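You operate a simulated robot arm through the tools that you are given. There is no shell and no other tool.

You run a simulated robot arm. Do the job below in one go: nothing can be reset, and whatever is moved stays where it is left.

JOB
Pile some things up. At the end: the clear spice jar (marked "Oregano") from the dishwasher side worktop stands on top of the orange capsule (marked "COFFEE"); the silver beans tin from the dishwasher side worktop is in the sink floor, with the purple round pad from there on top of it and the yellow loose knob on top of that; whatever was shut is shut again. Leave all else as you found it, and nothing knocked over. Set down upright: beans tin.

Only the result counts: the job must be done as asked and must still hold three seconds after the hand-in. Knocking over, shifting, dropping, spilling or breaking anything else fails it.

ROBOT AND FRAMES
A 6-joint arm with a two-finger parallel gripper, fixed in place. Base frame: the origin is on the floor under the middle of its stand, x ahead of it, y to its left, z up; the work surface is at about z = 0.92. Readings come in m, rad, newtons and seconds.
With the tool pointing down near the work surface it reaches from about 0.24 to 0.66 m from the base axis. Its first joint turns from -1.152 to 1.152 rad. Payload 2.9 kg.
The TCP is the grasp point between the finger pads, 0.03 m short of the fingertips. In the tool frame z runs along the fingers and y along their closing line. Largest opening 0.11 m; finger width 0.02, thickness 0.01; the body of the gripper, 0.048 by 0.112 m, starts 0.055 m behind the TCP.
Orientation is told as [roll, pitch, yaw] about the base's x, y, z axes, in that order, counted from this pose: with the fingers straight down and closing along the base's y, the tool's x points along the base's -x, its y along +y and its z along -z.

CONTROLS
- The arm moves only by the tool arm_command. Its argument "deltas" is a list of rows, each a list of 2 entries, a list of its own where there are three numbers: the shift along the tool's x, y, z in m, then the turn, a rotation vector about the tool's x, y, z in degrees. In form: [[[dx, dy, dz], [ax, ay, az]], ...]. A call has 1 to 20 rows; each row shifts and turns the commanded pose from where the row before left it, along the tool's axes as they then stand. "hand" is the closure, from 0 (fully open) to 1 (shut), set as the call begins (left out, the last holds). Rows are played at 5 a second. More than 0.05 m and 0.15 rad between two rows, or a gripper value outside its range, and nothing of the call is played. Where a pose cannot be reached the arm comes as near as it can. A force on the tool above 40 N (or 10 N above the force at the start of the call, whichever is more), or a blocked arm, ends the call early, and 0.2 s more pass. The fingers move at their own pace (about 0.108 m/s each) and stop on an object; they squeeze with about 40 N. The grip force told is the motor's: it shows also when the fingers shut on nothing. Time passes only in rows, and 0.2 s behind the last, so rows that do not move let the fingers close. The reply holds the time, the measured pose of the TCP, the force on the tool along the base axes, the opening and the grip force, in the units named above and with some noise, with the torque about the TCP (base axes, N m) and any sound that the robot's microphone picked up.
- Cameras (640 x 400 px; columns grow to the right, rows downward): "scene" is fixed at [0.0907, 0.4474, 1.3875]; the picture's right is [-0.60, -0.80, 0.00], its down [-0.44, 0.33, -0.84] and it looks along [0.67, -0.50, -0.55] (base axes); focal length 305 px, centre (320, 200). "wrist" rides on the gripper at [0.072, 0.017, -0.103] in the tool frame; the picture's right is [-0.23, 0.97, 0.00], its down [-0.76, -0.18, -0.62] and it looks along [-0.61, -0.14, 0.78] (tool axes); focal length 222 px, centre (320, 200). There is no depth. A picture from a camera that has moved, and an enlarged one, comes with that camera's place and axes in the base frame and with its lens.
- capture(camera): a new picture of that camera. The clock stands still meanwhile.
- close_up(camera, box): a new picture of the part [left, top, right, bottom] of that camera's present view, enlarged. The clock stands still meanwhile.
- finish_job(): hands the job in; it is judged then, once.

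Places have to be worked out from the pictures, the camera data and where the tool is seen. Open the gripper and draw the arm clear of the work before you hand the job in, unless the task says otherwise.

The tools are called as name(argument=value, ...) on one line, values as JSON. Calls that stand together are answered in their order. arm_command: Moves the arm, as the interface text tells. Its arguments: {"type":"object","properties":{"deltas":{"type":"array"},"hand":{"type":"number"}},"required":["deltas"]} The other tools are called the same way: capture (camera) takes a picture; close_up (camera, box) takes an enlarged picture of a part of a camera's view; finish_job () hands the job in.

At the start:

```text
time: 0.0
ee_pos: [0.3522, 0.2216, 1.191]
tcp_rot: [-0.001, 0.0, 0.0]
wrist_force: [-0.9, 0.3, -0.3]
wrist_torque: [0.04, -0.01, 0.0]
opening: 0.1101
grasp_force: 0.2
```

scene: 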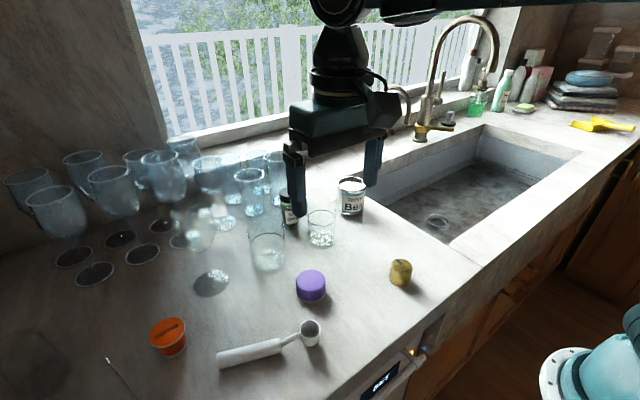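
wrist: 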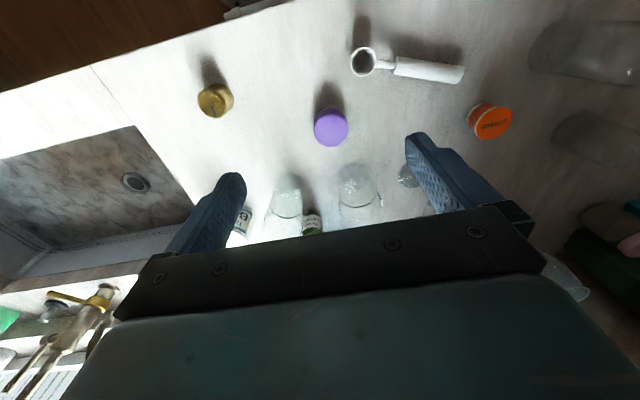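

I'll start by looking closer at the worktop and the sink to work out where things are.

close_up(camera="scene", box=[230, 150, 430, 275])

close_up(camera="scene", box=[130, 250, 450, 400])

close_up(camera="scene", box=[360, 80, 640, 255])

close_up(camera="wrist", box=[160, 40, 560, 290])

```text
3.20 times, centred on (330, 212) of scene
camera zoom: at [0.0907, 0.4474, 1.3875], right [-0.6, -0.8, 0.0], down [-0.44, 0.33, -0.84], along [0.67, -0.5, -0.55], focal length 977 px, centre (288, 160)
```

zoom: 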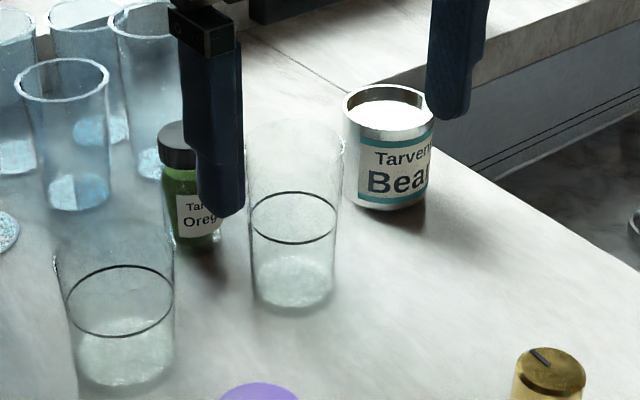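

```text
2.00 times, centred on (290, 325) of scene
camera zoom: at [0.0907, 0.4474, 1.3875], right [-0.6, -0.8, 0.0], down [-0.44, 0.33, -0.84], along [0.67, -0.5, -0.55], focal length 611 px, centre (380, -50)
```

zoom: 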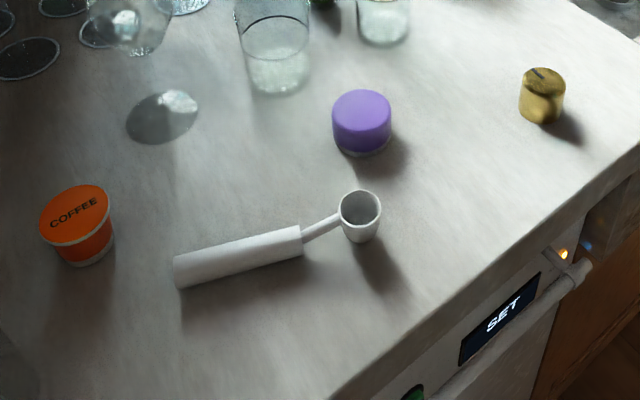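

```text
2.29 times, centred on (500, 168) of scene
camera zoom: at [0.0907, 0.4474, 1.3875], right [-0.6, -0.8, 0.0], down [-0.44, 0.33, -0.84], along [0.67, -0.5, -0.55], focal length 698 px, centre (-91, 274)
```

zoom: 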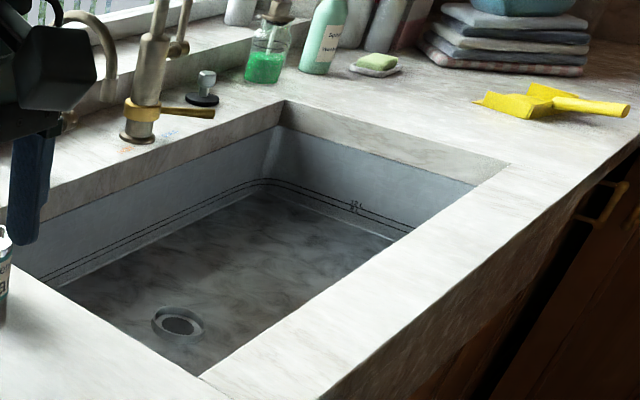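

```text
1.60 times, centred on (360, 165) of wrist
camera zoom: at [0.2804, 0.2376, 1.2942], right [0.23, 0.97, 0.0], down [0.76, -0.18, 0.62], along [0.61, -0.14, -0.78], focal length 355 px, centre (256, 256)
```

zoom: 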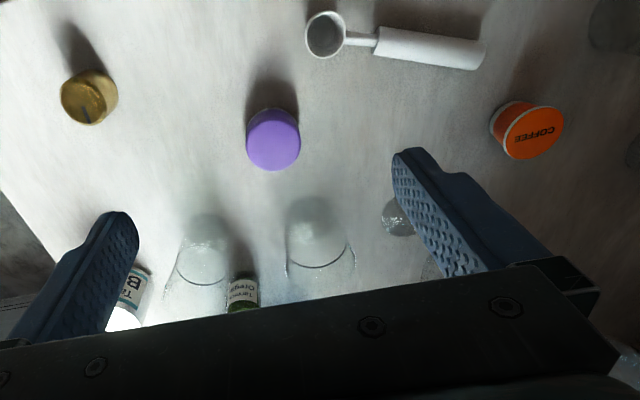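

The oregano jar sits near (0.61, 0.15) behind two clear tumblers, and the tin is near (0.57, -0.01). I also place the pad near (0.41, 0.23), the knob near (0.33, 0.07), the capsule near (0.45, 0.47) and the sink floor at about z 0.74. I'll swing the arm to the right at the same height so the scene camera sees the worktop unobstructed and the wrist camera sees the sink.

arm_command(deltas=[[[0, -0.045, 0], [0, 0, 0]], [[0, -0.045, 0], [0, 0, 0]], [[0, -0.045, 0], [0, 0, 0]], [[0, -0.045, 0], [0, 0, 0]], [[0, -0.045, 0], [0, 0, 0]], [[0, -0.045, 0], [0, 0, 0]], [[0, -0.045, 0], [0, 0, 0]], [[0, -0.045, 0], [0, 0, 0]], [[0, -0.045, 0], [0, 0, 0]]], hand=0)

```text
time: 2.0
ee_pos: [0.3524, -0.1843, 1.1935]
tcp_rot: [0.001, -0.001, 0.001]
wrist_force: [0.3, 0.0, 0.5]
wrist_torque: [0.03, -0.02, 0.01]
opening: 0.1098
grasp_force: 0.1
```

The arm is now over the sink side. I'll take pictures from both cameras.

capture(camera="scene")

capture(camera="wrist")

close_up(camera="scene", box=[150, 130, 390, 280])

close_up(camera="scene", box=[0, 110, 240, 260])

```text
taken
```

scene: 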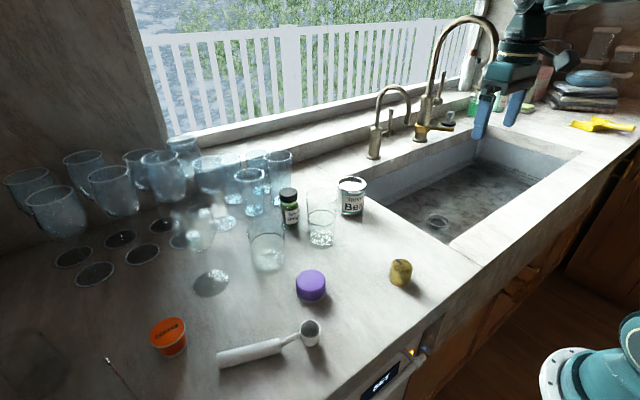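

```text
taken
camera wrist: at [0.2799, -0.1678, 1.2963], right [0.23, 0.97, 0.0], down [0.76, -0.18, 0.62], along [0.61, -0.14, -0.78], focal length 222 px, centre (320, 200)
```

wrist: 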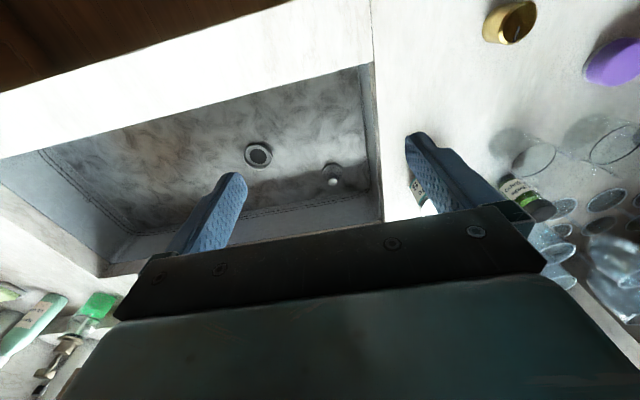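

```text
2.67 times, centred on (270, 205) of scene
camera zoom: at [0.0906, 0.4474, 1.3875], right [-0.6, -0.8, 0.0], down [-0.44, 0.33, -0.84], along [0.67, -0.5, -0.55], focal length 814 px, centre (453, 187)
```

zoom: 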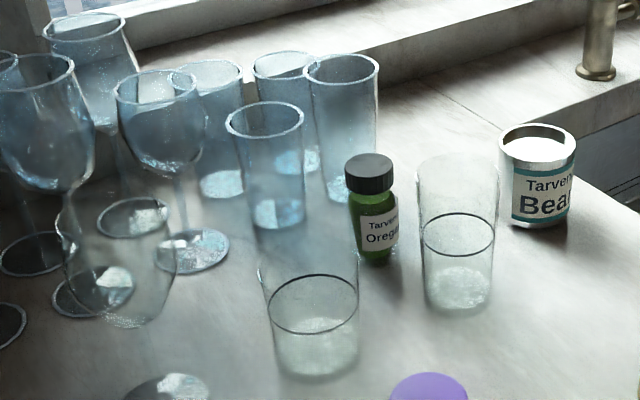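

```text
2.67 times, centred on (120, 185) of scene
camera zoom: at [0.0906, 0.4474, 1.3875], right [-0.6, -0.8, 0.0], down [-0.44, 0.33, -0.84], along [0.67, -0.5, -0.55], focal length 814 px, centre (853, 240)
```

zoom: 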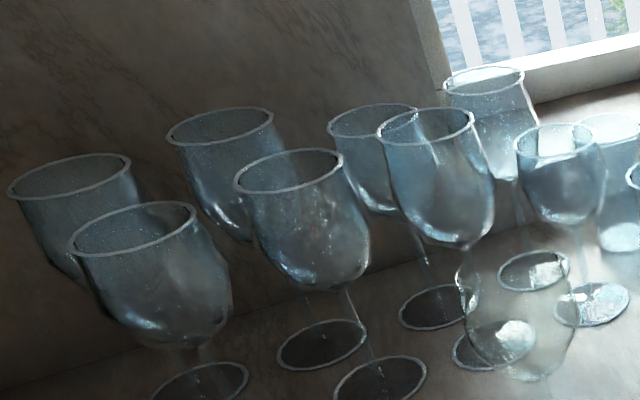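

There is a small dark disc with a white ball on the sink floor near (0.62, -0.21), which looks like a plug, and I must keep clear of it. A clear wine glass stands near (0.56, 0.36). I'll check both, plus the thin line at the lower left of the scene.

close_up(camera="wrist", box=[220, 100, 420, 225])

close_up(camera="scene", box=[60, 260, 280, 400])

close_up(camera="scene", box=[230, 170, 370, 258])

close_up(camera="wrist", box=[400, 0, 640, 300])

```text
3.20 times, centred on (320, 162) of wrist
camera zoom: at [0.2799, -0.1678, 1.2963], right [0.23, 0.97, 0.0], down [0.76, -0.18, 0.62], along [0.61, -0.14, -0.78], focal length 711 px, centre (320, 320)
```

zoom: 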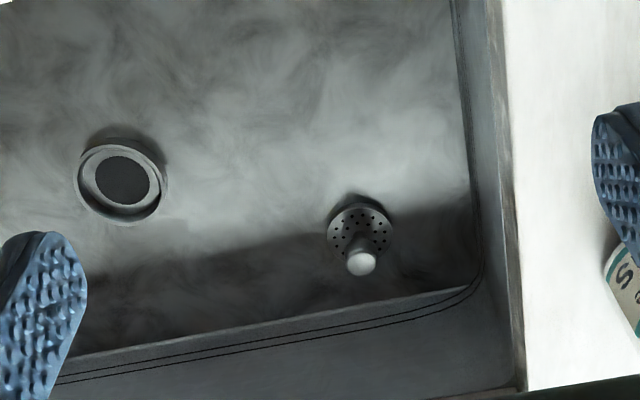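

```text
2.86 times, centred on (170, 330) of scene
camera zoom: at [0.0906, 0.4474, 1.3875], right [-0.6, -0.8, 0.0], down [-0.44, 0.33, -0.84], along [0.67, -0.5, -0.55], focal length 873 px, centre (749, -171)
```

zoom: 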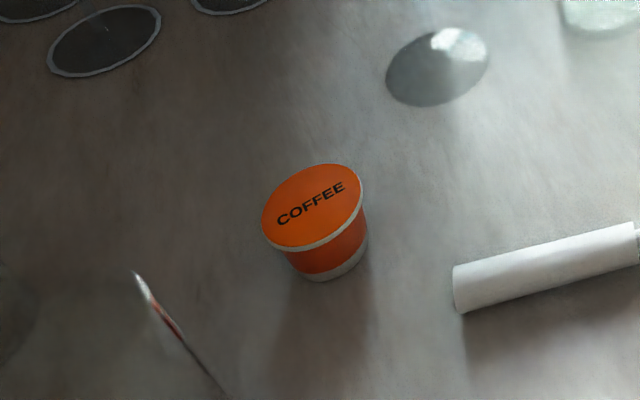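

```text
4.55 times, centred on (300, 214) of scene
camera zoom: at [0.0906, 0.4474, 1.3875], right [-0.6, -0.8, 0.0], down [-0.44, 0.33, -0.84], along [0.67, -0.5, -0.55], focal length 1388 px, centre (411, 136)
```

zoom: 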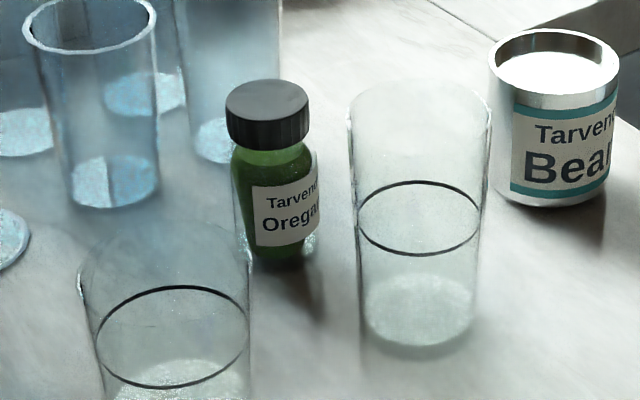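

```text
1.33 times, centred on (520, 150) of wrist
camera zoom: at [0.2799, -0.1678, 1.2963], right [0.23, 0.97, 0.0], down [0.76, -0.18, 0.62], along [0.61, -0.14, -0.78], focal length 296 px, centre (53, 267)
```

zoom: 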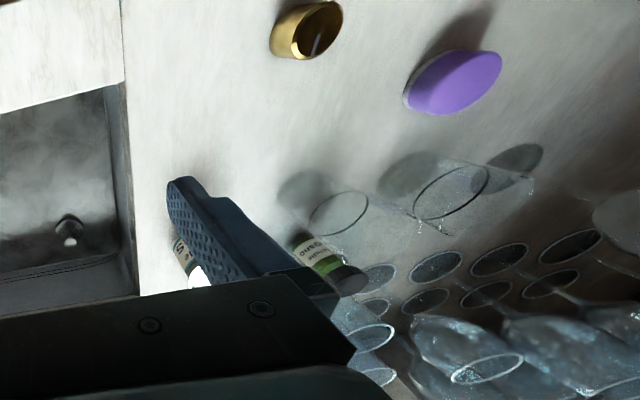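

The sink holds a drain strainer with a white knob near (0.62, -0.21), so the free floor around (0.48, -0.25) is my spot for the tin. The tin top looks recessed. I'll move above the tin at z about 1.12 and check with the wrist camera.

arm_command(deltas=[[[-0.0371, 0.0274, 0.011], [0, 0, 0]], [[-0.0371, 0.0274, 0.011], [0, 0, 0]], [[-0.0371, 0.0274, 0.011], [0, 0, 0]], [[-0.0371, 0.0274, 0.011], [0, 0, 0]], [[-0.0371, 0.0274, 0.011], [0, 0, 0]], [[-0.0371, 0.0274, 0.011], [0, 0, 0]], [[0, 0, 0], [0, 0, 0]]])

capture(camera="wrist")

capture(camera="scene")

```text
time: 3.6
ee_pos: [0.5737, -0.0198, 1.1271]
tcp_rot: [0.0, 0.0, -0.001]
wrist_force: [-0.3, 0.3, 0.6]
wrist_torque: [0.05, 0.03, -0.02]
opening: 0.1101
grasp_force: 0.1
```

```text
taken
camera wrist: at [0.5016, -0.0043, 1.2297], right [0.23, 0.97, 0.0], down [0.76, -0.18, 0.62], along [0.61, -0.14, -0.78], focal length 222 px, centre (320, 200)
```

wrist: 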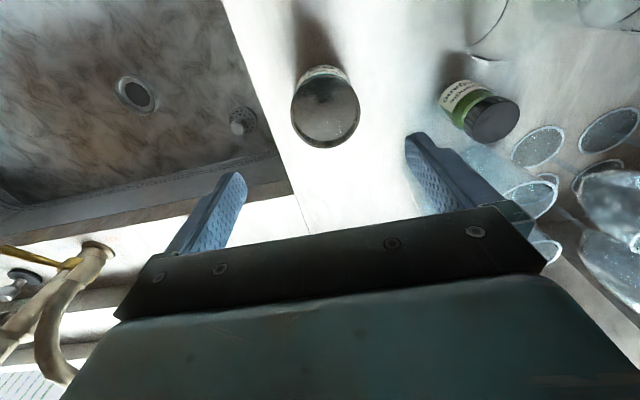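

```text
taken
```

scene: 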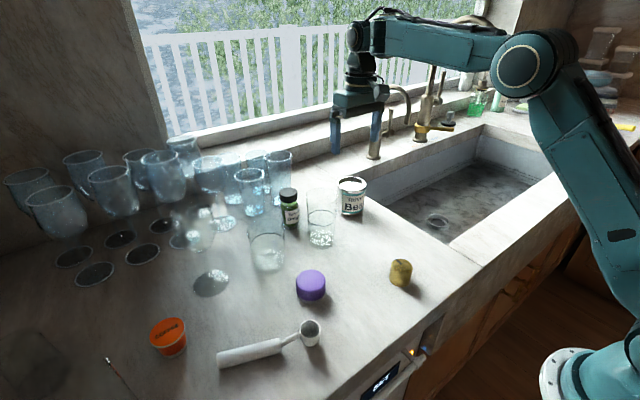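

The tin shows near image centre-top and I place its axis at about (0.571, -0.015). I'll look closely at its top for a rim or recess, and at the jar's surroundings.

close_up(camera="wrist", box=[270, 50, 390, 160])

close_up(camera="wrist", box=[400, 0, 640, 200])

close_up(camera="scene", box=[320, 165, 380, 225])

```text
3.64 times, centred on (330, 105) of wrist
camera zoom: at [0.5016, -0.0043, 1.2297], right [0.23, 0.97, 0.0], down [0.76, -0.18, 0.62], along [0.61, -0.14, -0.78], focal length 808 px, centre (284, 546)
```

zoom: 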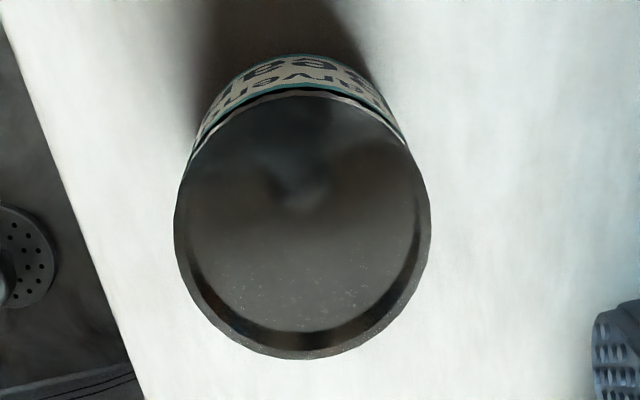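

```text
2.00 times, centred on (520, 100) of wrist
camera zoom: at [0.5016, -0.0043, 1.2297], right [0.23, 0.97, 0.0], down [0.76, -0.18, 0.62], along [0.61, -0.14, -0.78], focal length 444 px, centre (-80, 400)
```

zoom: 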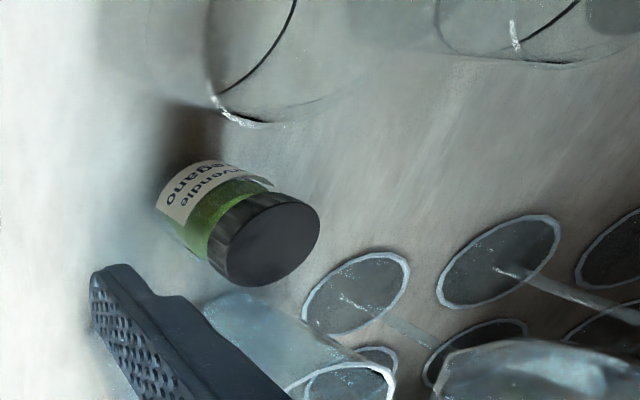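

```text
6.67 times, centred on (350, 195) of scene
camera zoom: at [0.0907, 0.4474, 1.3875], right [-0.6, -0.8, 0.0], down [-0.44, 0.33, -0.84], along [0.67, -0.5, -0.55], focal length 2036 px, centre (120, 233)
```

zoom: 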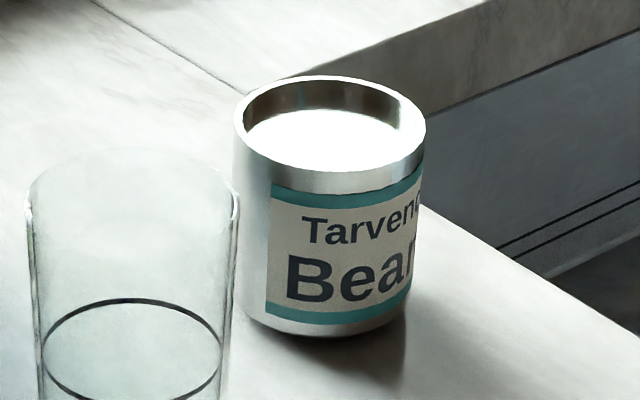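

The tin is about 0.070 m across with its rim at z about 1.0, a lid recessed by about 1 cm, and its axis at about (0.571, -0.014). I'll centre on it and go down to TCP z 0.968 with the hand open.

arm_command(deltas=[[[0.0025, 0.006, 0.03], [0, 0, 0]], [[0, 0, 0.035], [0, 0, 0]], [[0, 0, 0.035], [0, 0, 0]], [[0, 0, 0.035], [0, 0, 0]], [[0, 0, 0.024], [0, 0, 0]], [[0, 0, 0], [0, 0, 0]]], hand=0)

capture(camera="wrist")

capture(camera="scene")

```text
time: 5.0
ee_pos: [0.5724, -0.0117, 0.9659]
tcp_rot: [0.0, 0.002, -0.001]
wrist_force: [-0.2, 0.0, -0.9]
wrist_torque: [0.02, 0.0, -0.01]
opening: 0.1098
grasp_force: 0.0
```

```text
taken
camera wrist: at [0.4997, 0.0035, 1.0678], right [0.23, 0.97, 0.0], down [0.76, -0.18, 0.62], along [0.61, -0.14, -0.78], focal length 222 px, centre (320, 200)
```

wrist: 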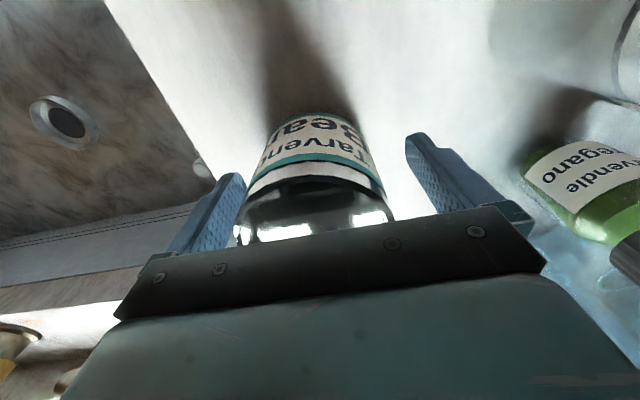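

```text
taken
```

scene: 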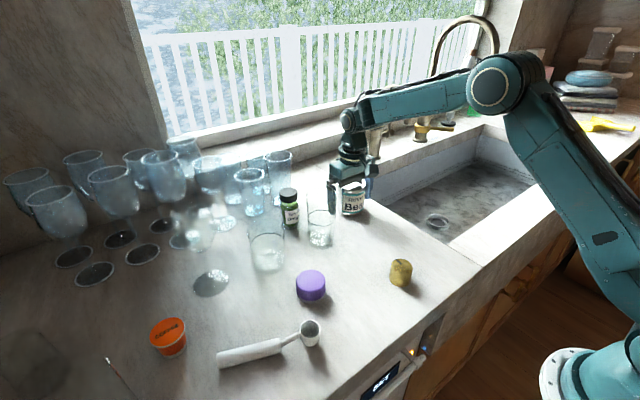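

The tin is well centred between the fingers, so I'll close on it.

arm_command(deltas=[[[0, 0, 0], [0, 0, 0]], [[0, 0, 0], [0, 0, 0]], [[0, 0, 0], [0, 0, 0]], [[0, 0, 0], [0, 0, 0]], [[0, 0, 0], [0, 0, 0]]], hand=1)

capture(camera="wrist")

```text
time: 6.2
ee_pos: [0.5723, -0.0124, 0.9656]
tcp_rot: [0.0, -0.001, 0.001]
wrist_force: [0.3, -1.2, -0.1]
wrist_torque: [-0.03, -0.08, -0.01]
opening: 0.0715
grasp_force: 39.9
```

```text
taken
camera wrist: at [0.4998, 0.0034, 1.0681], right [0.23, 0.97, 0.0], down [0.76, -0.18, 0.62], along [0.61, -0.14, -0.78], focal length 222 px, centre (320, 200)
```

wrist: 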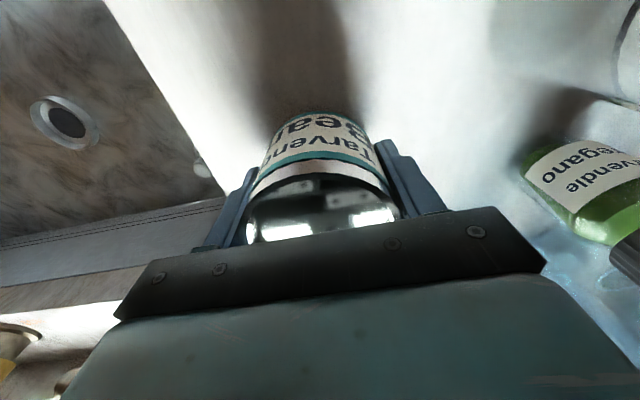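

The hand holds the tin at an opening of 0.0715. I'll lift it and carry it over the sink to about (0.48, -0.25).

arm_command(deltas=[[[0, 0, -0.02], [0, 0, 0]], [[0, 0, -0.04], [0, 0, 0]], [[0, 0, -0.04], [0, 0, 0]], [[0.0154, -0.0397, 0], [0, 0, 0]], [[0.0154, -0.0397, 0], [0, 0, 0]], [[0.0154, -0.0397, 0], [0, 0, 0]], [[0.0154, -0.0397, 0], [0, 0, 0]], [[0.0154, -0.0397, 0], [0, 0, 0]], [[0.0154, -0.0397, 0], [0, 0, 0]], [[0, 0, 0], [0, 0, 0]]])

capture(camera="wrist")

capture(camera="scene")

```text
time: 8.4
ee_pos: [0.4797, -0.2514, 1.0663]
tcp_rot: [-0.001, -0.001, 0.0]
wrist_force: [0.3, -0.6, -3.0]
wrist_torque: [0.01, -0.01, 0.0]
opening: 0.0716
grasp_force: 39.7
```

```text
taken
camera wrist: at [0.4072, -0.2353, 1.1688], right [0.23, 0.97, 0.0], down [0.76, -0.18, 0.62], along [0.61, -0.14, -0.78], focal length 222 px, centre (320, 200)
```

wrist: 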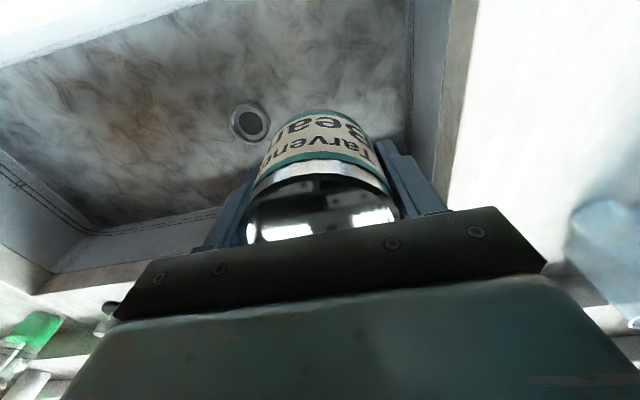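

```text
taken
```

scene: 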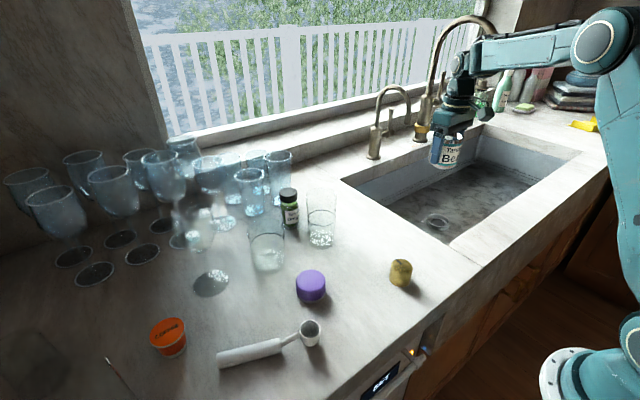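

The tin is steady over the clear floor patch. I'll lower it into the sink in moderate steps, stopping a little above the expected contact.

arm_command(deltas=[[[0, 0, 0.036], [0, 0, 0]], [[0, 0, 0.036], [0, 0, 0]], [[0, 0, 0.036], [0, 0, 0]], [[0, 0, 0.036], [0, 0, 0]], [[0, 0, 0.036], [0, 0, 0]], [[0, 0, 0.036], [0, 0, 0]], [[0, 0, 0.03], [0, 0, 0]], [[0, 0, 0], [0, 0, 0]]])

capture(camera="wrist")

capture(camera="scene")

```text
time: 10.2
ee_pos: [0.4799, -0.2508, 0.82]
tcp_rot: [0.001, 0.0, 0.0]
wrist_force: [0.8, -0.5, -4.4]
wrist_torque: [0.0, 0.01, -0.02]
opening: 0.0717
grasp_force: 40.0
```

```text
taken
camera wrist: at [0.4074, -0.2353, 0.9228], right [0.23, 0.97, 0.0], down [0.76, -0.18, 0.62], along [0.61, -0.14, -0.78], focal length 222 px, centre (320, 200)
```

wrist: 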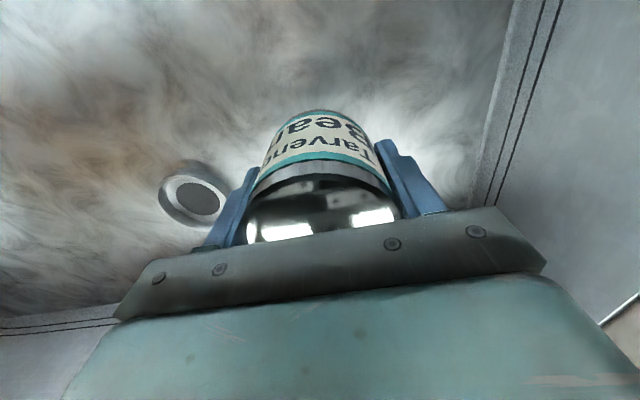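

```text
taken
```

scene: 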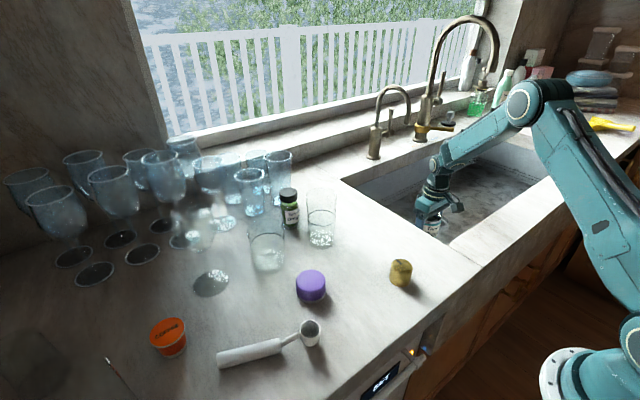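

Using the drain as a reference, the sink floor comes out near z 0.73, about 4 cm below the tin's base. I'll go slowly from here.

arm_command(deltas=[[[0, 0, 0.006], [0, 0, 0]], [[0, 0, 0.006], [0, 0, 0]], [[0, 0, 0.006], [0, 0, 0]], [[0, 0, 0.004], [0, 0, 0]], [[0, 0, 0.003], [0, 0, 0]], [[0, 0, 0], [0, 0, 0]]])

```text
time: 11.6
ee_pos: [0.4818, -0.251, 0.7953]
tcp_rot: [0.0, 0.001, 0.001]
wrist_force: [0.3, -0.3, -5.3]
wrist_torque: [-0.02, 0.0, 0.02]
opening: 0.0716
grasp_force: 39.7
```

There is no contact yet at TCP z 0.795. I'll keep going in 2 mm steps.

arm_command(deltas=[[[0, 0, 0.002], [0, 0, 0]], [[0, 0, 0.002], [0, 0, 0]], [[0, 0, 0.002], [0, 0, 0]], [[0, 0, 0.002], [0, 0, 0]], [[0, 0, 0], [0, 0, 0]]])

```text
time: 12.8
ee_pos: [0.4803, -0.2508, 0.7872]
tcp_rot: [-0.002, 0.0, -0.001]
wrist_force: [0.2, -0.2, -4.0]
wrist_torque: [0.02, 0.04, -0.04]
opening: 0.0715
grasp_force: 40.3
```

The tool force still shows only the tin's weight. I'll continue downward gently.

arm_command(deltas=[[[0, 0, 0.002], [0, 0, 0]], [[0, 0, 0.002], [0, 0, 0]], [[0, 0, 0.002], [0, 0, 0]], [[0, 0, 0], [0, 0, 0]]])

```text
time: 13.8
ee_pos: [0.4815, -0.2516, 0.7812]
tcp_rot: [0.0, -0.001, 0.001]
wrist_force: [-0.4, 0.0, -4.6]
wrist_torque: [0.0, 0.0, 0.01]
opening: 0.0714
grasp_force: 40.5
```

Still no contact at 0.781, so I'll take a few more small steps.

arm_command(deltas=[[[0, 0, 0.002], [0, 0, 0]], [[0, 0, 0.002], [0, 0, 0]], [[0, 0, 0], [0, 0, 0]]])

```text
time: 14.6
ee_pos: [0.4817, -0.2508, 0.777]
tcp_rot: [0.0, 0.0, 0.001]
wrist_force: [-0.6, 0.3, -3.4]
wrist_torque: [0.0, 0.01, -0.04]
opening: 0.0714
grasp_force: 40.1
```

No contact at 0.777. I'll continue in 2 mm steps.

arm_command(deltas=[[[0, 0, 0.002], [0, 0, 0]], [[0, 0, 0.002], [0, 0, 0]], [[0, 0, 0], [0, 0, 0]]])

capture(camera="wrist")

```text
time: 15.4
ee_pos: [0.4814, -0.2498, 0.7745]
tcp_rot: [0.0, 0.001, 0.001]
wrist_force: [-0.2, -0.3, -3.3]
wrist_torque: [0.0, 0.01, -0.05]
opening: 0.0715
grasp_force: 39.8
```

```text
taken
camera wrist: at [0.4084, -0.2347, 0.8761], right [0.23, 0.97, 0.0], down [0.76, -0.18, 0.62], along [0.61, -0.14, -0.78], focal length 222 px, centre (320, 200)
```

wrist: 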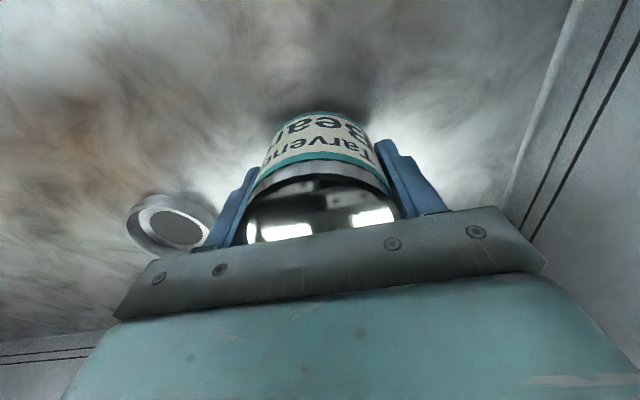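

The tin's shadow is now close to its base, so the floor is near. I'll continue in small steps.

arm_command(deltas=[[[0, 0, 0.002], [0, 0, 0]], [[0, 0, 0.002], [0, 0, 0]], [[0, 0, 0], [0, 0, 0]]])

```text
time: 16.2
ee_pos: [0.4804, -0.2514, 0.7683]
tcp_rot: [0.0, 0.002, 0.001]
wrist_force: [-0.7, 0.1, -4.3]
wrist_torque: [0.02, -0.02, -0.01]
opening: 0.0714
grasp_force: 39.8
```

No contact at 0.768 either. I'll go a little further.

arm_command(deltas=[[[0, 0, 0.002], [0, 0, 0]], [[0, 0, 0.002], [0, 0, 0]], [[0, 0, 0], [0, 0, 0]]])

```text
time: 17.0
ee_pos: [0.4803, -0.2501, 0.7678]
tcp_rot: [0.0, -0.003, 0.0]
wrist_force: [-7.5, 3.5, 19.3]
wrist_torque: [0.38, 0.54, 0.03]
opening: 0.0715
grasp_force: 39.9
```

Contact: the force along z jumped to +19 N, so the tin stands on the floor at about z 0.722. I'll ease off 2 mm and then open.

arm_command(deltas=[[[0, 0, -0.001], [0, 0, 0]], [[0, 0, -0.0015], [0, 0, 0]], [[0, 0, 0], [0, 0, 0]]])

```text
time: 17.8
ee_pos: [0.4786, -0.2501, 0.7679]
tcp_rot: [-0.001, 0.002, -0.001]
wrist_force: [0.2, -0.1, -2.5]
wrist_torque: [-0.02, -0.04, 0.01]
opening: 0.0717
grasp_force: 40.6
```

The force is nearly relieved and the tin still touches the floor. I'll open the hand.

arm_command(deltas=[[[0, 0, 0], [0, 0, 0]], [[0, 0, 0], [0, 0, 0]], [[0, 0, 0], [0, 0, 0]]], hand=0)

capture(camera="wrist")

```text
time: 18.6
ee_pos: [0.4794, -0.2507, 0.769]
tcp_rot: [0.001, -0.001, 0.0]
wrist_force: [-0.2, 0.3, 0.8]
wrist_torque: [-0.03, -0.03, -0.03]
opening: 0.11
grasp_force: 0.0
```

```text
taken
camera wrist: at [0.4075, -0.2346, 0.8713], right [0.23, 0.97, 0.0], down [0.76, -0.18, 0.62], along [0.61, -0.14, -0.78], focal length 222 px, centre (320, 200)
```

wrist: 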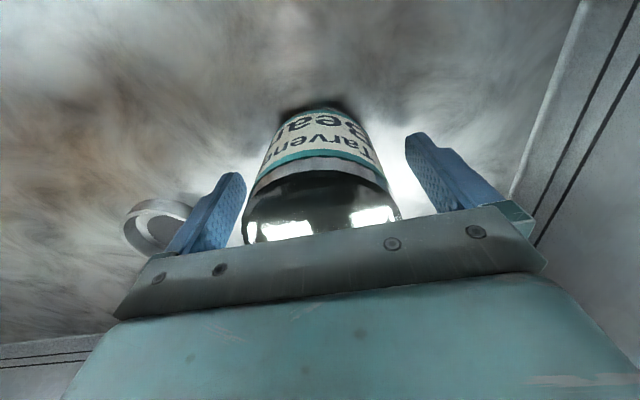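

The tin is released and upright. I'll rise straight up and take a picture of the tin top from about 13 cm above its rim to fix its exact centre.

arm_command(deltas=[[[0, 0, -0.04], [0, 0, 0]], [[0, 0, -0.04], [0, 0, 0]], [[0, 0, -0.04], [0, 0, 0]], [[0, 0, -0.04], [0, 0, 0]], [[0, 0, 0], [0, 0, 0]]])

capture(camera="wrist")

close_up(camera="wrist", box=[270, 50, 390, 160])

```text
time: 19.8
ee_pos: [0.4794, -0.2512, 0.93]
tcp_rot: [0.0, -0.002, 0.0]
wrist_force: [0.0, 0.1, -0.5]
wrist_torque: [0.01, -0.01, 0.0]
opening: 0.1098
grasp_force: 0.1
```

```text
taken
camera wrist: at [0.4073, -0.235, 1.0329], right [0.23, 0.97, 0.0], down [0.76, -0.18, 0.62], along [0.61, -0.14, -0.78], focal length 222 px, centre (320, 200)
```

wrist: 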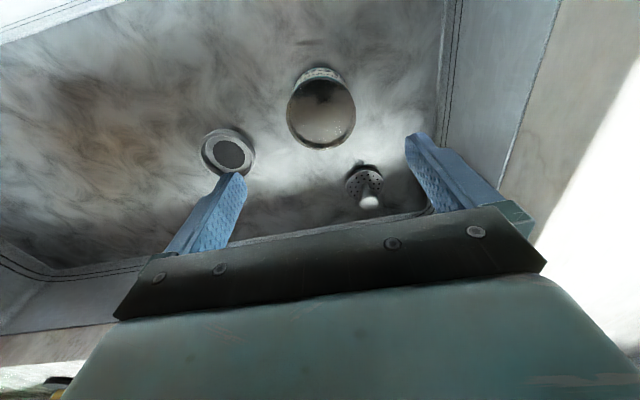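

```text
3.64 times, centred on (330, 105) of wrist
camera zoom: at [0.4073, -0.235, 1.0329], right [0.23, 0.97, 0.0], down [0.76, -0.18, 0.62], along [0.61, -0.14, -0.78], focal length 808 px, centre (284, 546)
```

zoom: 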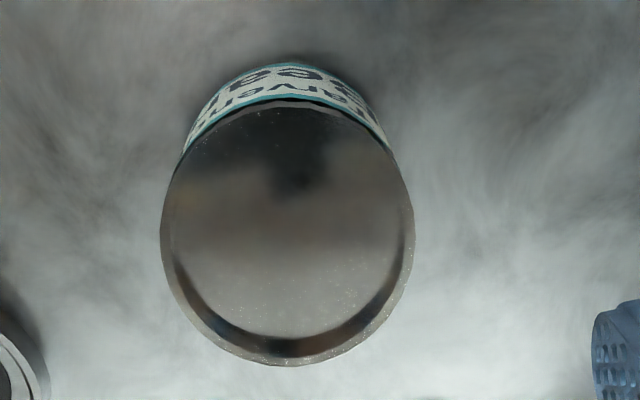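

The tin's centre comes out at about (0.479, -0.250) with its rim at z about 0.802. Now I'll rise and go to the purple pad near (0.413, 0.229), staying above the glasses.

arm_command(deltas=[[[0, 0, -0.045], [0, 0, 0]], [[0, 0, -0.045], [0, 0, 0]], [[0, 0, -0.045], [0, 0, 0]], [[0, 0, -0.045], [0, 0, 0]], [[0.006, 0.0437, 0], [0, 0, 0]], [[0.006, 0.0437, 0], [0, 0, 0]], [[0.006, 0.0437, 0], [0, 0, 0]], [[0.006, 0.0437, 0], [0, 0, 0]], [[0.006, 0.0437, 0], [0, 0, 0]], [[0.006, 0.0437, 0], [0, 0, 0]], [[0.006, 0.0437, 0], [0, 0, 0]], [[0.006, 0.0437, 0], [0, 0, 0]], [[0.006, 0.0437, 0], [0, 0, 0]], [[0.006, 0.0437, 0], [0, 0, 0]], [[0.006, 0.0437, 0], [0, 0, 0]], [[0, 0, 0], [0, 0, 0]]])

capture(camera="wrist")

capture(camera="scene")

```text
time: 23.2
ee_pos: [0.4148, 0.2305, 1.1086]
tcp_rot: [-0.001, 0.0, 0.001]
wrist_force: [-0.5, -0.4, -0.9]
wrist_torque: [-0.01, 0.04, 0.03]
opening: 0.11
grasp_force: 0.0
```

```text
taken
camera wrist: at [0.3418, 0.2462, 1.2115], right [0.23, 0.97, 0.0], down [0.76, -0.18, 0.62], along [0.61, -0.14, -0.78], focal length 222 px, centre (320, 200)
```

wrist: 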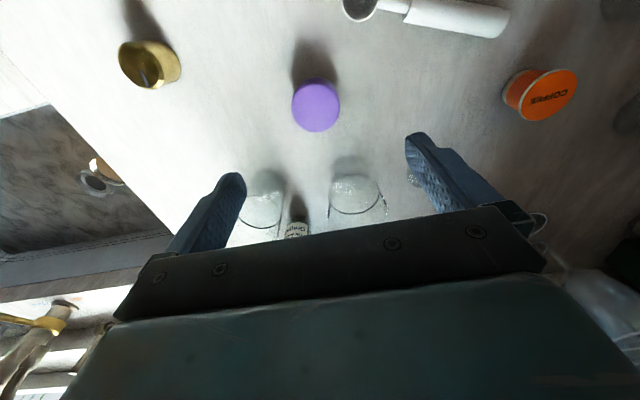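

```text
taken
```

scene: 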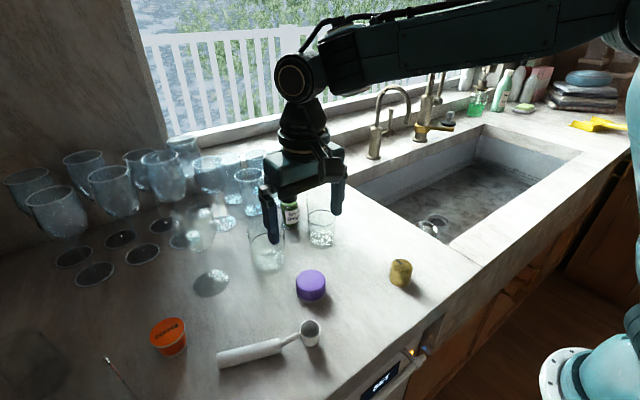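

I'll zoom in on the pad to fix its centre and size.

close_up(camera="wrist", box=[260, 50, 380, 150])

close_up(camera="scene", box=[280, 255, 420, 345])

close_up(camera="wrist", box=[220, 130, 440, 260])

```text
4.00 times, centred on (320, 100) of wrist
camera zoom: at [0.3418, 0.2462, 1.2115], right [0.23, 0.97, 0.0], down [0.76, -0.18, 0.62], along [0.61, -0.14, -0.78], focal length 888 px, centre (320, 600)
```

zoom: 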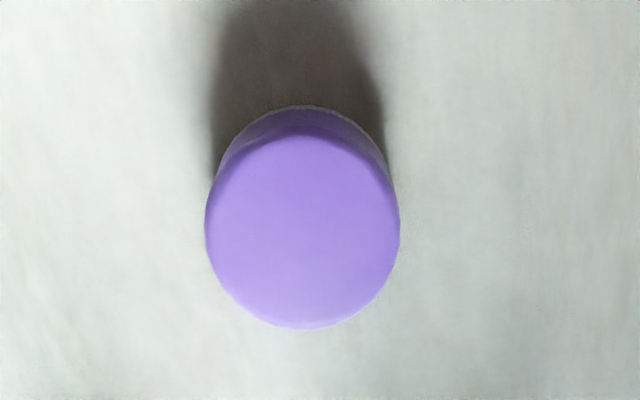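

```text
4.44 times, centred on (350, 300) of scene
camera zoom: at [0.0906, 0.4474, 1.3875], right [-0.6, -0.8, 0.0], down [-0.44, 0.33, -0.84], along [0.67, -0.5, -0.55], focal length 1357 px, centre (187, -244)
```

zoom: 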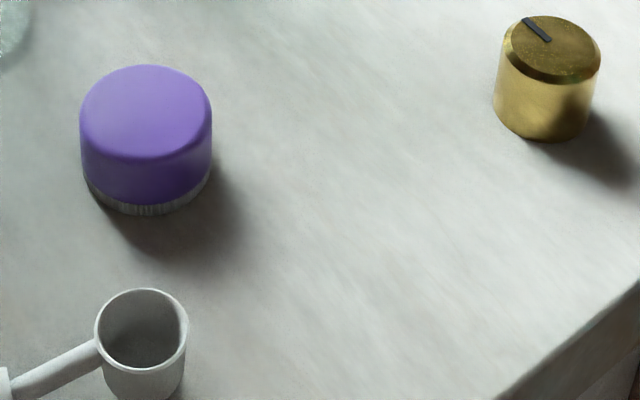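

```text
2.91 times, centred on (330, 195) of wrist
camera zoom: at [0.3418, 0.2462, 1.2115], right [0.23, 0.97, 0.0], down [0.76, -0.18, 0.62], along [0.61, -0.14, -0.78], focal length 646 px, centre (291, 214)
```

zoom: 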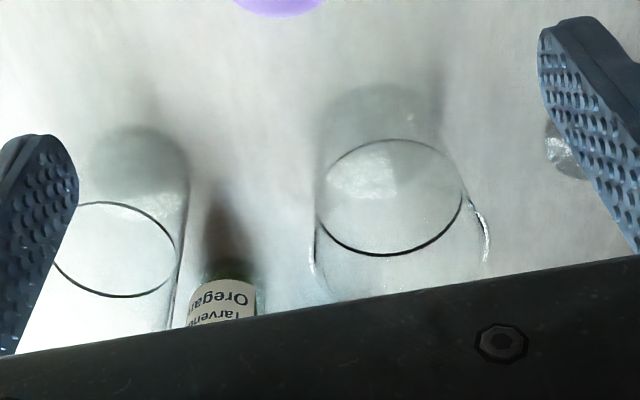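

I judge the pad's axis at about (0.415, 0.225), its diameter at about 0.056 and its height at about 0.032. It should fit inside the tin's recess (about 0.066 inner), so I'll grip only its upper half, with the fingertips about 17 mm above the worktop.

arm_command(deltas=[[[0, -0.005, 0.03], [0, 0, 0]], [[0, 0, 0.04], [0, 0, 0]], [[0, 0, 0.04], [0, 0, 0]], [[0, 0, 0.02], [0, 0, 0]], [[0, 0, 0.0115], [0, 0, 0]], [[0, 0, 0], [0, 0, 0]]])

capture(camera="wrist")

close_up(camera="scene", box=[250, 230, 370, 320])

```text
time: 24.6
ee_pos: [0.4151, 0.224, 0.9653]
tcp_rot: [-0.002, 0.0, -0.001]
wrist_force: [-0.4, 0.5, -0.4]
wrist_torque: [-0.02, 0.02, 0.0]
opening: 0.1099
grasp_force: 0.0
```

```text
taken
camera wrist: at [0.3427, 0.24, 1.0694], right [0.23, 0.97, 0.0], down [0.76, -0.18, 0.62], along [0.61, -0.14, -0.78], focal length 222 px, centre (320, 200)
```

wrist: 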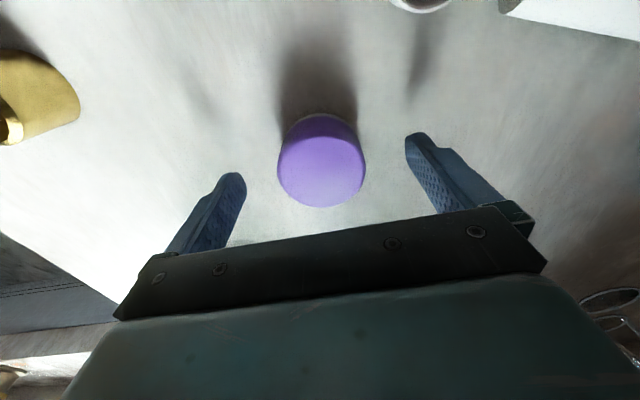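

```text
4.44 times, centred on (310, 275) of scene
camera zoom: at [0.0907, 0.4474, 1.3875], right [-0.6, -0.8, 0.0], down [-0.44, 0.33, -0.84], along [0.67, -0.5, -0.55], focal length 1357 px, centre (364, -133)
```

zoom: 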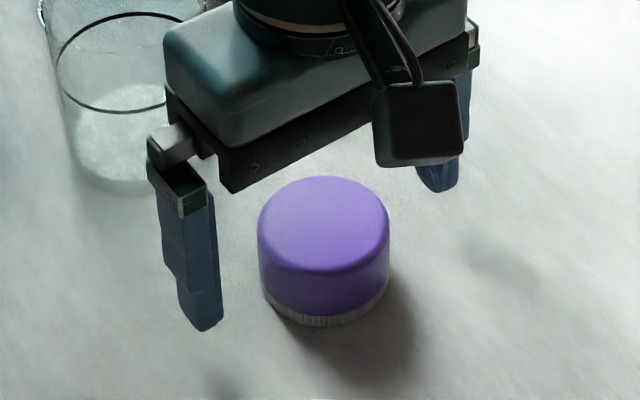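

The pad is centred between the fingers, so I'll close on it.

arm_command(deltas=[[[0, 0, 0], [0, 0, 0]], [[0, 0, 0], [0, 0, 0]], [[0, 0, 0], [0, 0, 0]], [[0, 0, 0], [0, 0, 0]], [[0, 0, 0], [0, 0, 0]]], hand=1)

capture(camera="wrist")

close_up(camera="scene", box=[250, 230, 370, 320])

```text
time: 25.8
ee_pos: [0.4163, 0.2242, 0.9672]
tcp_rot: [0.0, 0.001, 0.0]
wrist_force: [-0.5, 0.3, -0.1]
wrist_torque: [0.01, 0.01, -0.01]
opening: 0.0538
grasp_force: 39.8
```

```text
taken
camera wrist: at [0.3428, 0.2401, 1.0698], right [0.23, 0.97, 0.0], down [0.76, -0.18, 0.62], along [0.61, -0.14, -0.78], focal length 222 px, centre (320, 200)
```

wrist: 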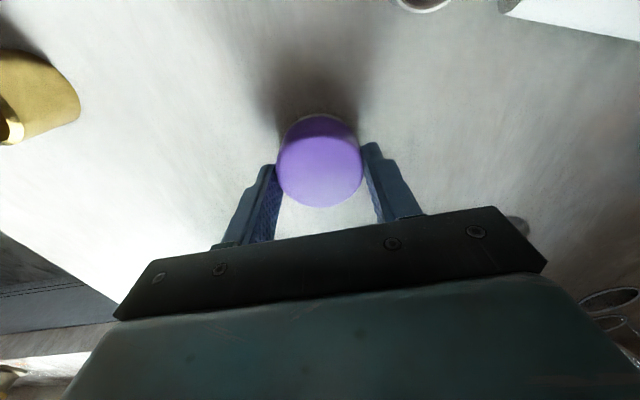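

```text
4.44 times, centred on (310, 275) of scene
camera zoom: at [0.0907, 0.4474, 1.3875], right [-0.6, -0.8, 0.0], down [-0.44, 0.33, -0.84], along [0.67, -0.5, -0.55], focal length 1357 px, centre (364, -133)
```

zoom: 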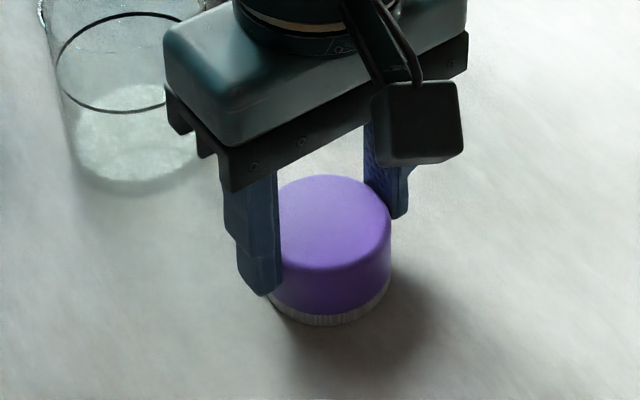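

The pad is held at an opening of 0.054 and its centre lies about 2 mm on the near side of the TCP. I'll lift it and carry it over the tin.

arm_command(deltas=[[[0, 0, -0.02], [0, 0, 0]], [[0, 0, -0.04], [0, 0, 0]], [[0, 0, -0.04], [0, 0, 0]], [[0, 0, -0.035], [0, 0, 0]], [[-0.0059, -0.0432, 0], [0, 0, 0]], [[-0.0059, -0.0432, 0], [0, 0, 0]], [[-0.0059, -0.0432, 0], [0, 0, 0]], [[-0.0059, -0.0432, 0], [0, 0, 0]], [[-0.0059, -0.0432, 0], [0, 0, 0]], [[-0.0059, -0.0432, 0], [0, 0, 0]], [[-0.0059, -0.0432, 0], [0, 0, 0]], [[-0.0059, -0.0432, 0], [0, 0, 0]], [[-0.0059, -0.0432, 0], [0, 0, 0]], [[-0.0059, -0.0432, 0], [0, 0, 0]], [[-0.0059, -0.0432, 0], [0, 0, 0]], [[0, 0, 0], [0, 0, 0]]])

capture(camera="wrist")

capture(camera="scene")

```text
time: 29.2
ee_pos: [0.4789, -0.2522, 1.0994]
tcp_rot: [0.001, -0.002, 0.001]
wrist_force: [-0.6, 0.2, -0.5]
wrist_torque: [-0.01, -0.02, 0.0]
opening: 0.0536
grasp_force: 40.1
```

```text
taken
camera wrist: at [0.4066, -0.2359, 1.2027], right [0.23, 0.97, 0.0], down [0.76, -0.18, 0.62], along [0.61, -0.14, -0.78], focal length 222 px, centre (320, 200)
```

wrist: 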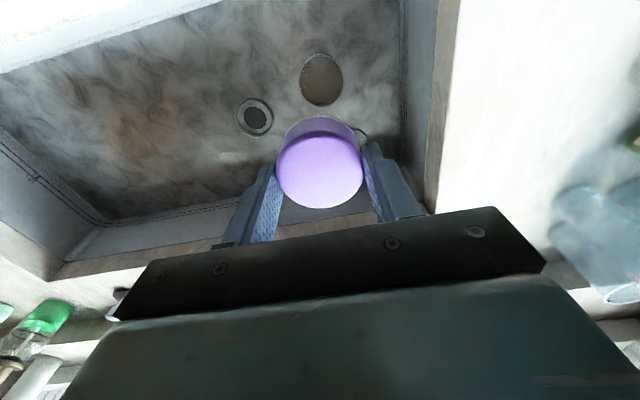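

```text
taken
```

scene: 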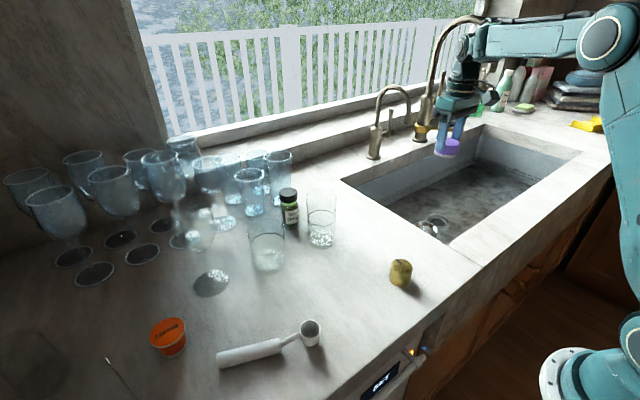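

The pad hangs level over the tin. I'll lower it to about 1 cm above the rim and check the alignment.

arm_command(deltas=[[[0, 0, 0.04], [0, 0, 0]], [[0, 0, 0.04], [0, 0, 0]], [[0, 0, 0.04], [0, 0, 0]], [[0, 0, 0.04], [0, 0, 0]], [[0, 0, 0.04], [0, 0, 0]], [[0, 0, 0.034], [0, 0, 0]], [[0, 0, 0], [0, 0, 0]]])

close_up(camera="wrist", box=[220, 70, 420, 220])

close_up(camera="scene", box=[380, 170, 500, 260])

```text
time: 30.8
ee_pos: [0.4837, -0.2496, 0.8675]
tcp_rot: [0.001, 0.001, 0.0]
wrist_force: [0.1, -0.1, -0.1]
wrist_torque: [0.0, 0.02, 0.04]
opening: 0.054
grasp_force: 40.2
```

```text
2.67 times, centred on (320, 145) of wrist
camera zoom: at [0.4103, -0.2338, 0.9693], right [0.23, 0.97, 0.0], down [0.76, -0.18, 0.62], along [0.61, -0.14, -0.78], focal length 592 px, centre (320, 347)
```

zoom: 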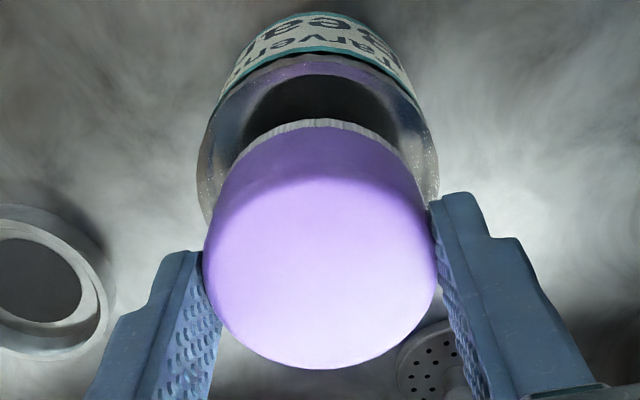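

```text
4.44 times, centred on (440, 215) of scene
camera zoom: at [0.0907, 0.4474, 1.3875], right [-0.6, -0.8, 0.0], down [-0.44, 0.33, -0.84], along [0.67, -0.5, -0.55], focal length 1357 px, centre (-213, 133)
```

zoom: 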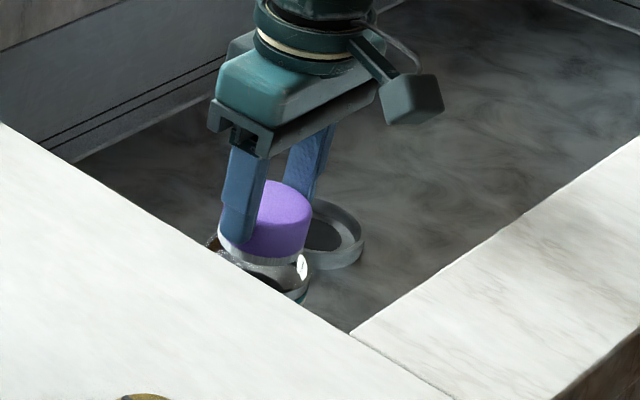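

The pad is lined up over the recess to within about 2 mm. I'll lower it gently, watching the force.

arm_command(deltas=[[[0, 0, 0.008], [0, 0, 0]], [[0, 0, 0.005], [0, 0, 0]], [[0, 0, 0.003], [0, 0, 0]], [[0, 0, 0], [0, 0, 0]]])

close_up(camera="wrist", box=[220, 70, 420, 220])

close_up(camera="scene", box=[400, 200, 460, 245])

```text
time: 31.8
ee_pos: [0.4809, -0.2498, 0.8507]
tcp_rot: [0.001, 0.0, -0.001]
wrist_force: [0.3, 0.4, -1.1]
wrist_torque: [-0.04, -0.01, 0.03]
opening: 0.054
grasp_force: 39.9
```

```text
2.67 times, centred on (320, 145) of wrist
camera zoom: at [0.4082, -0.2341, 0.954], right [0.23, 0.97, 0.0], down [0.76, -0.18, 0.62], along [0.61, -0.14, -0.78], focal length 592 px, centre (320, 347)
```

zoom: 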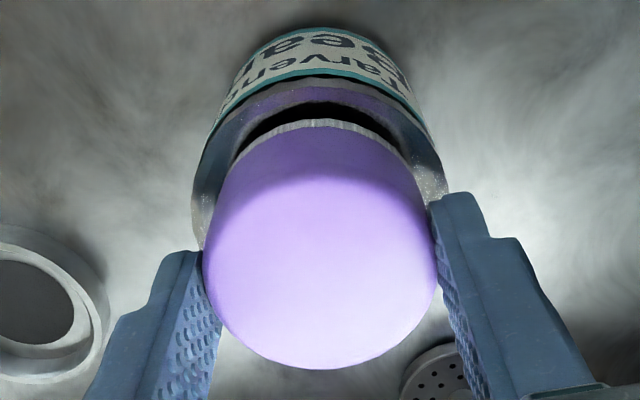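

```text
8.89 times, centred on (430, 222) of scene
camera zoom: at [0.0907, 0.4474, 1.3875], right [-0.6, -0.8, 0.0], down [-0.44, 0.33, -0.84], along [0.67, -0.5, -0.55], focal length 2715 px, centre (-658, 0)
```

zoom: 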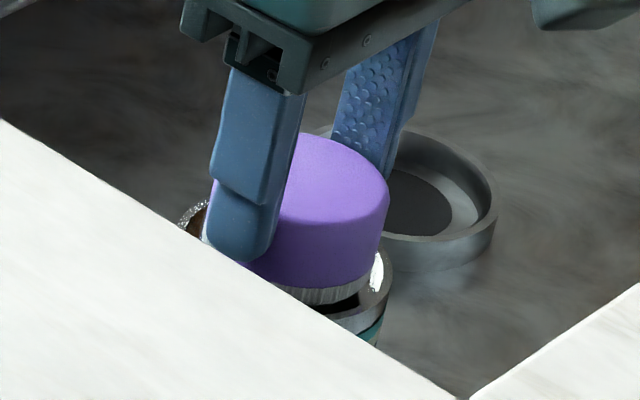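

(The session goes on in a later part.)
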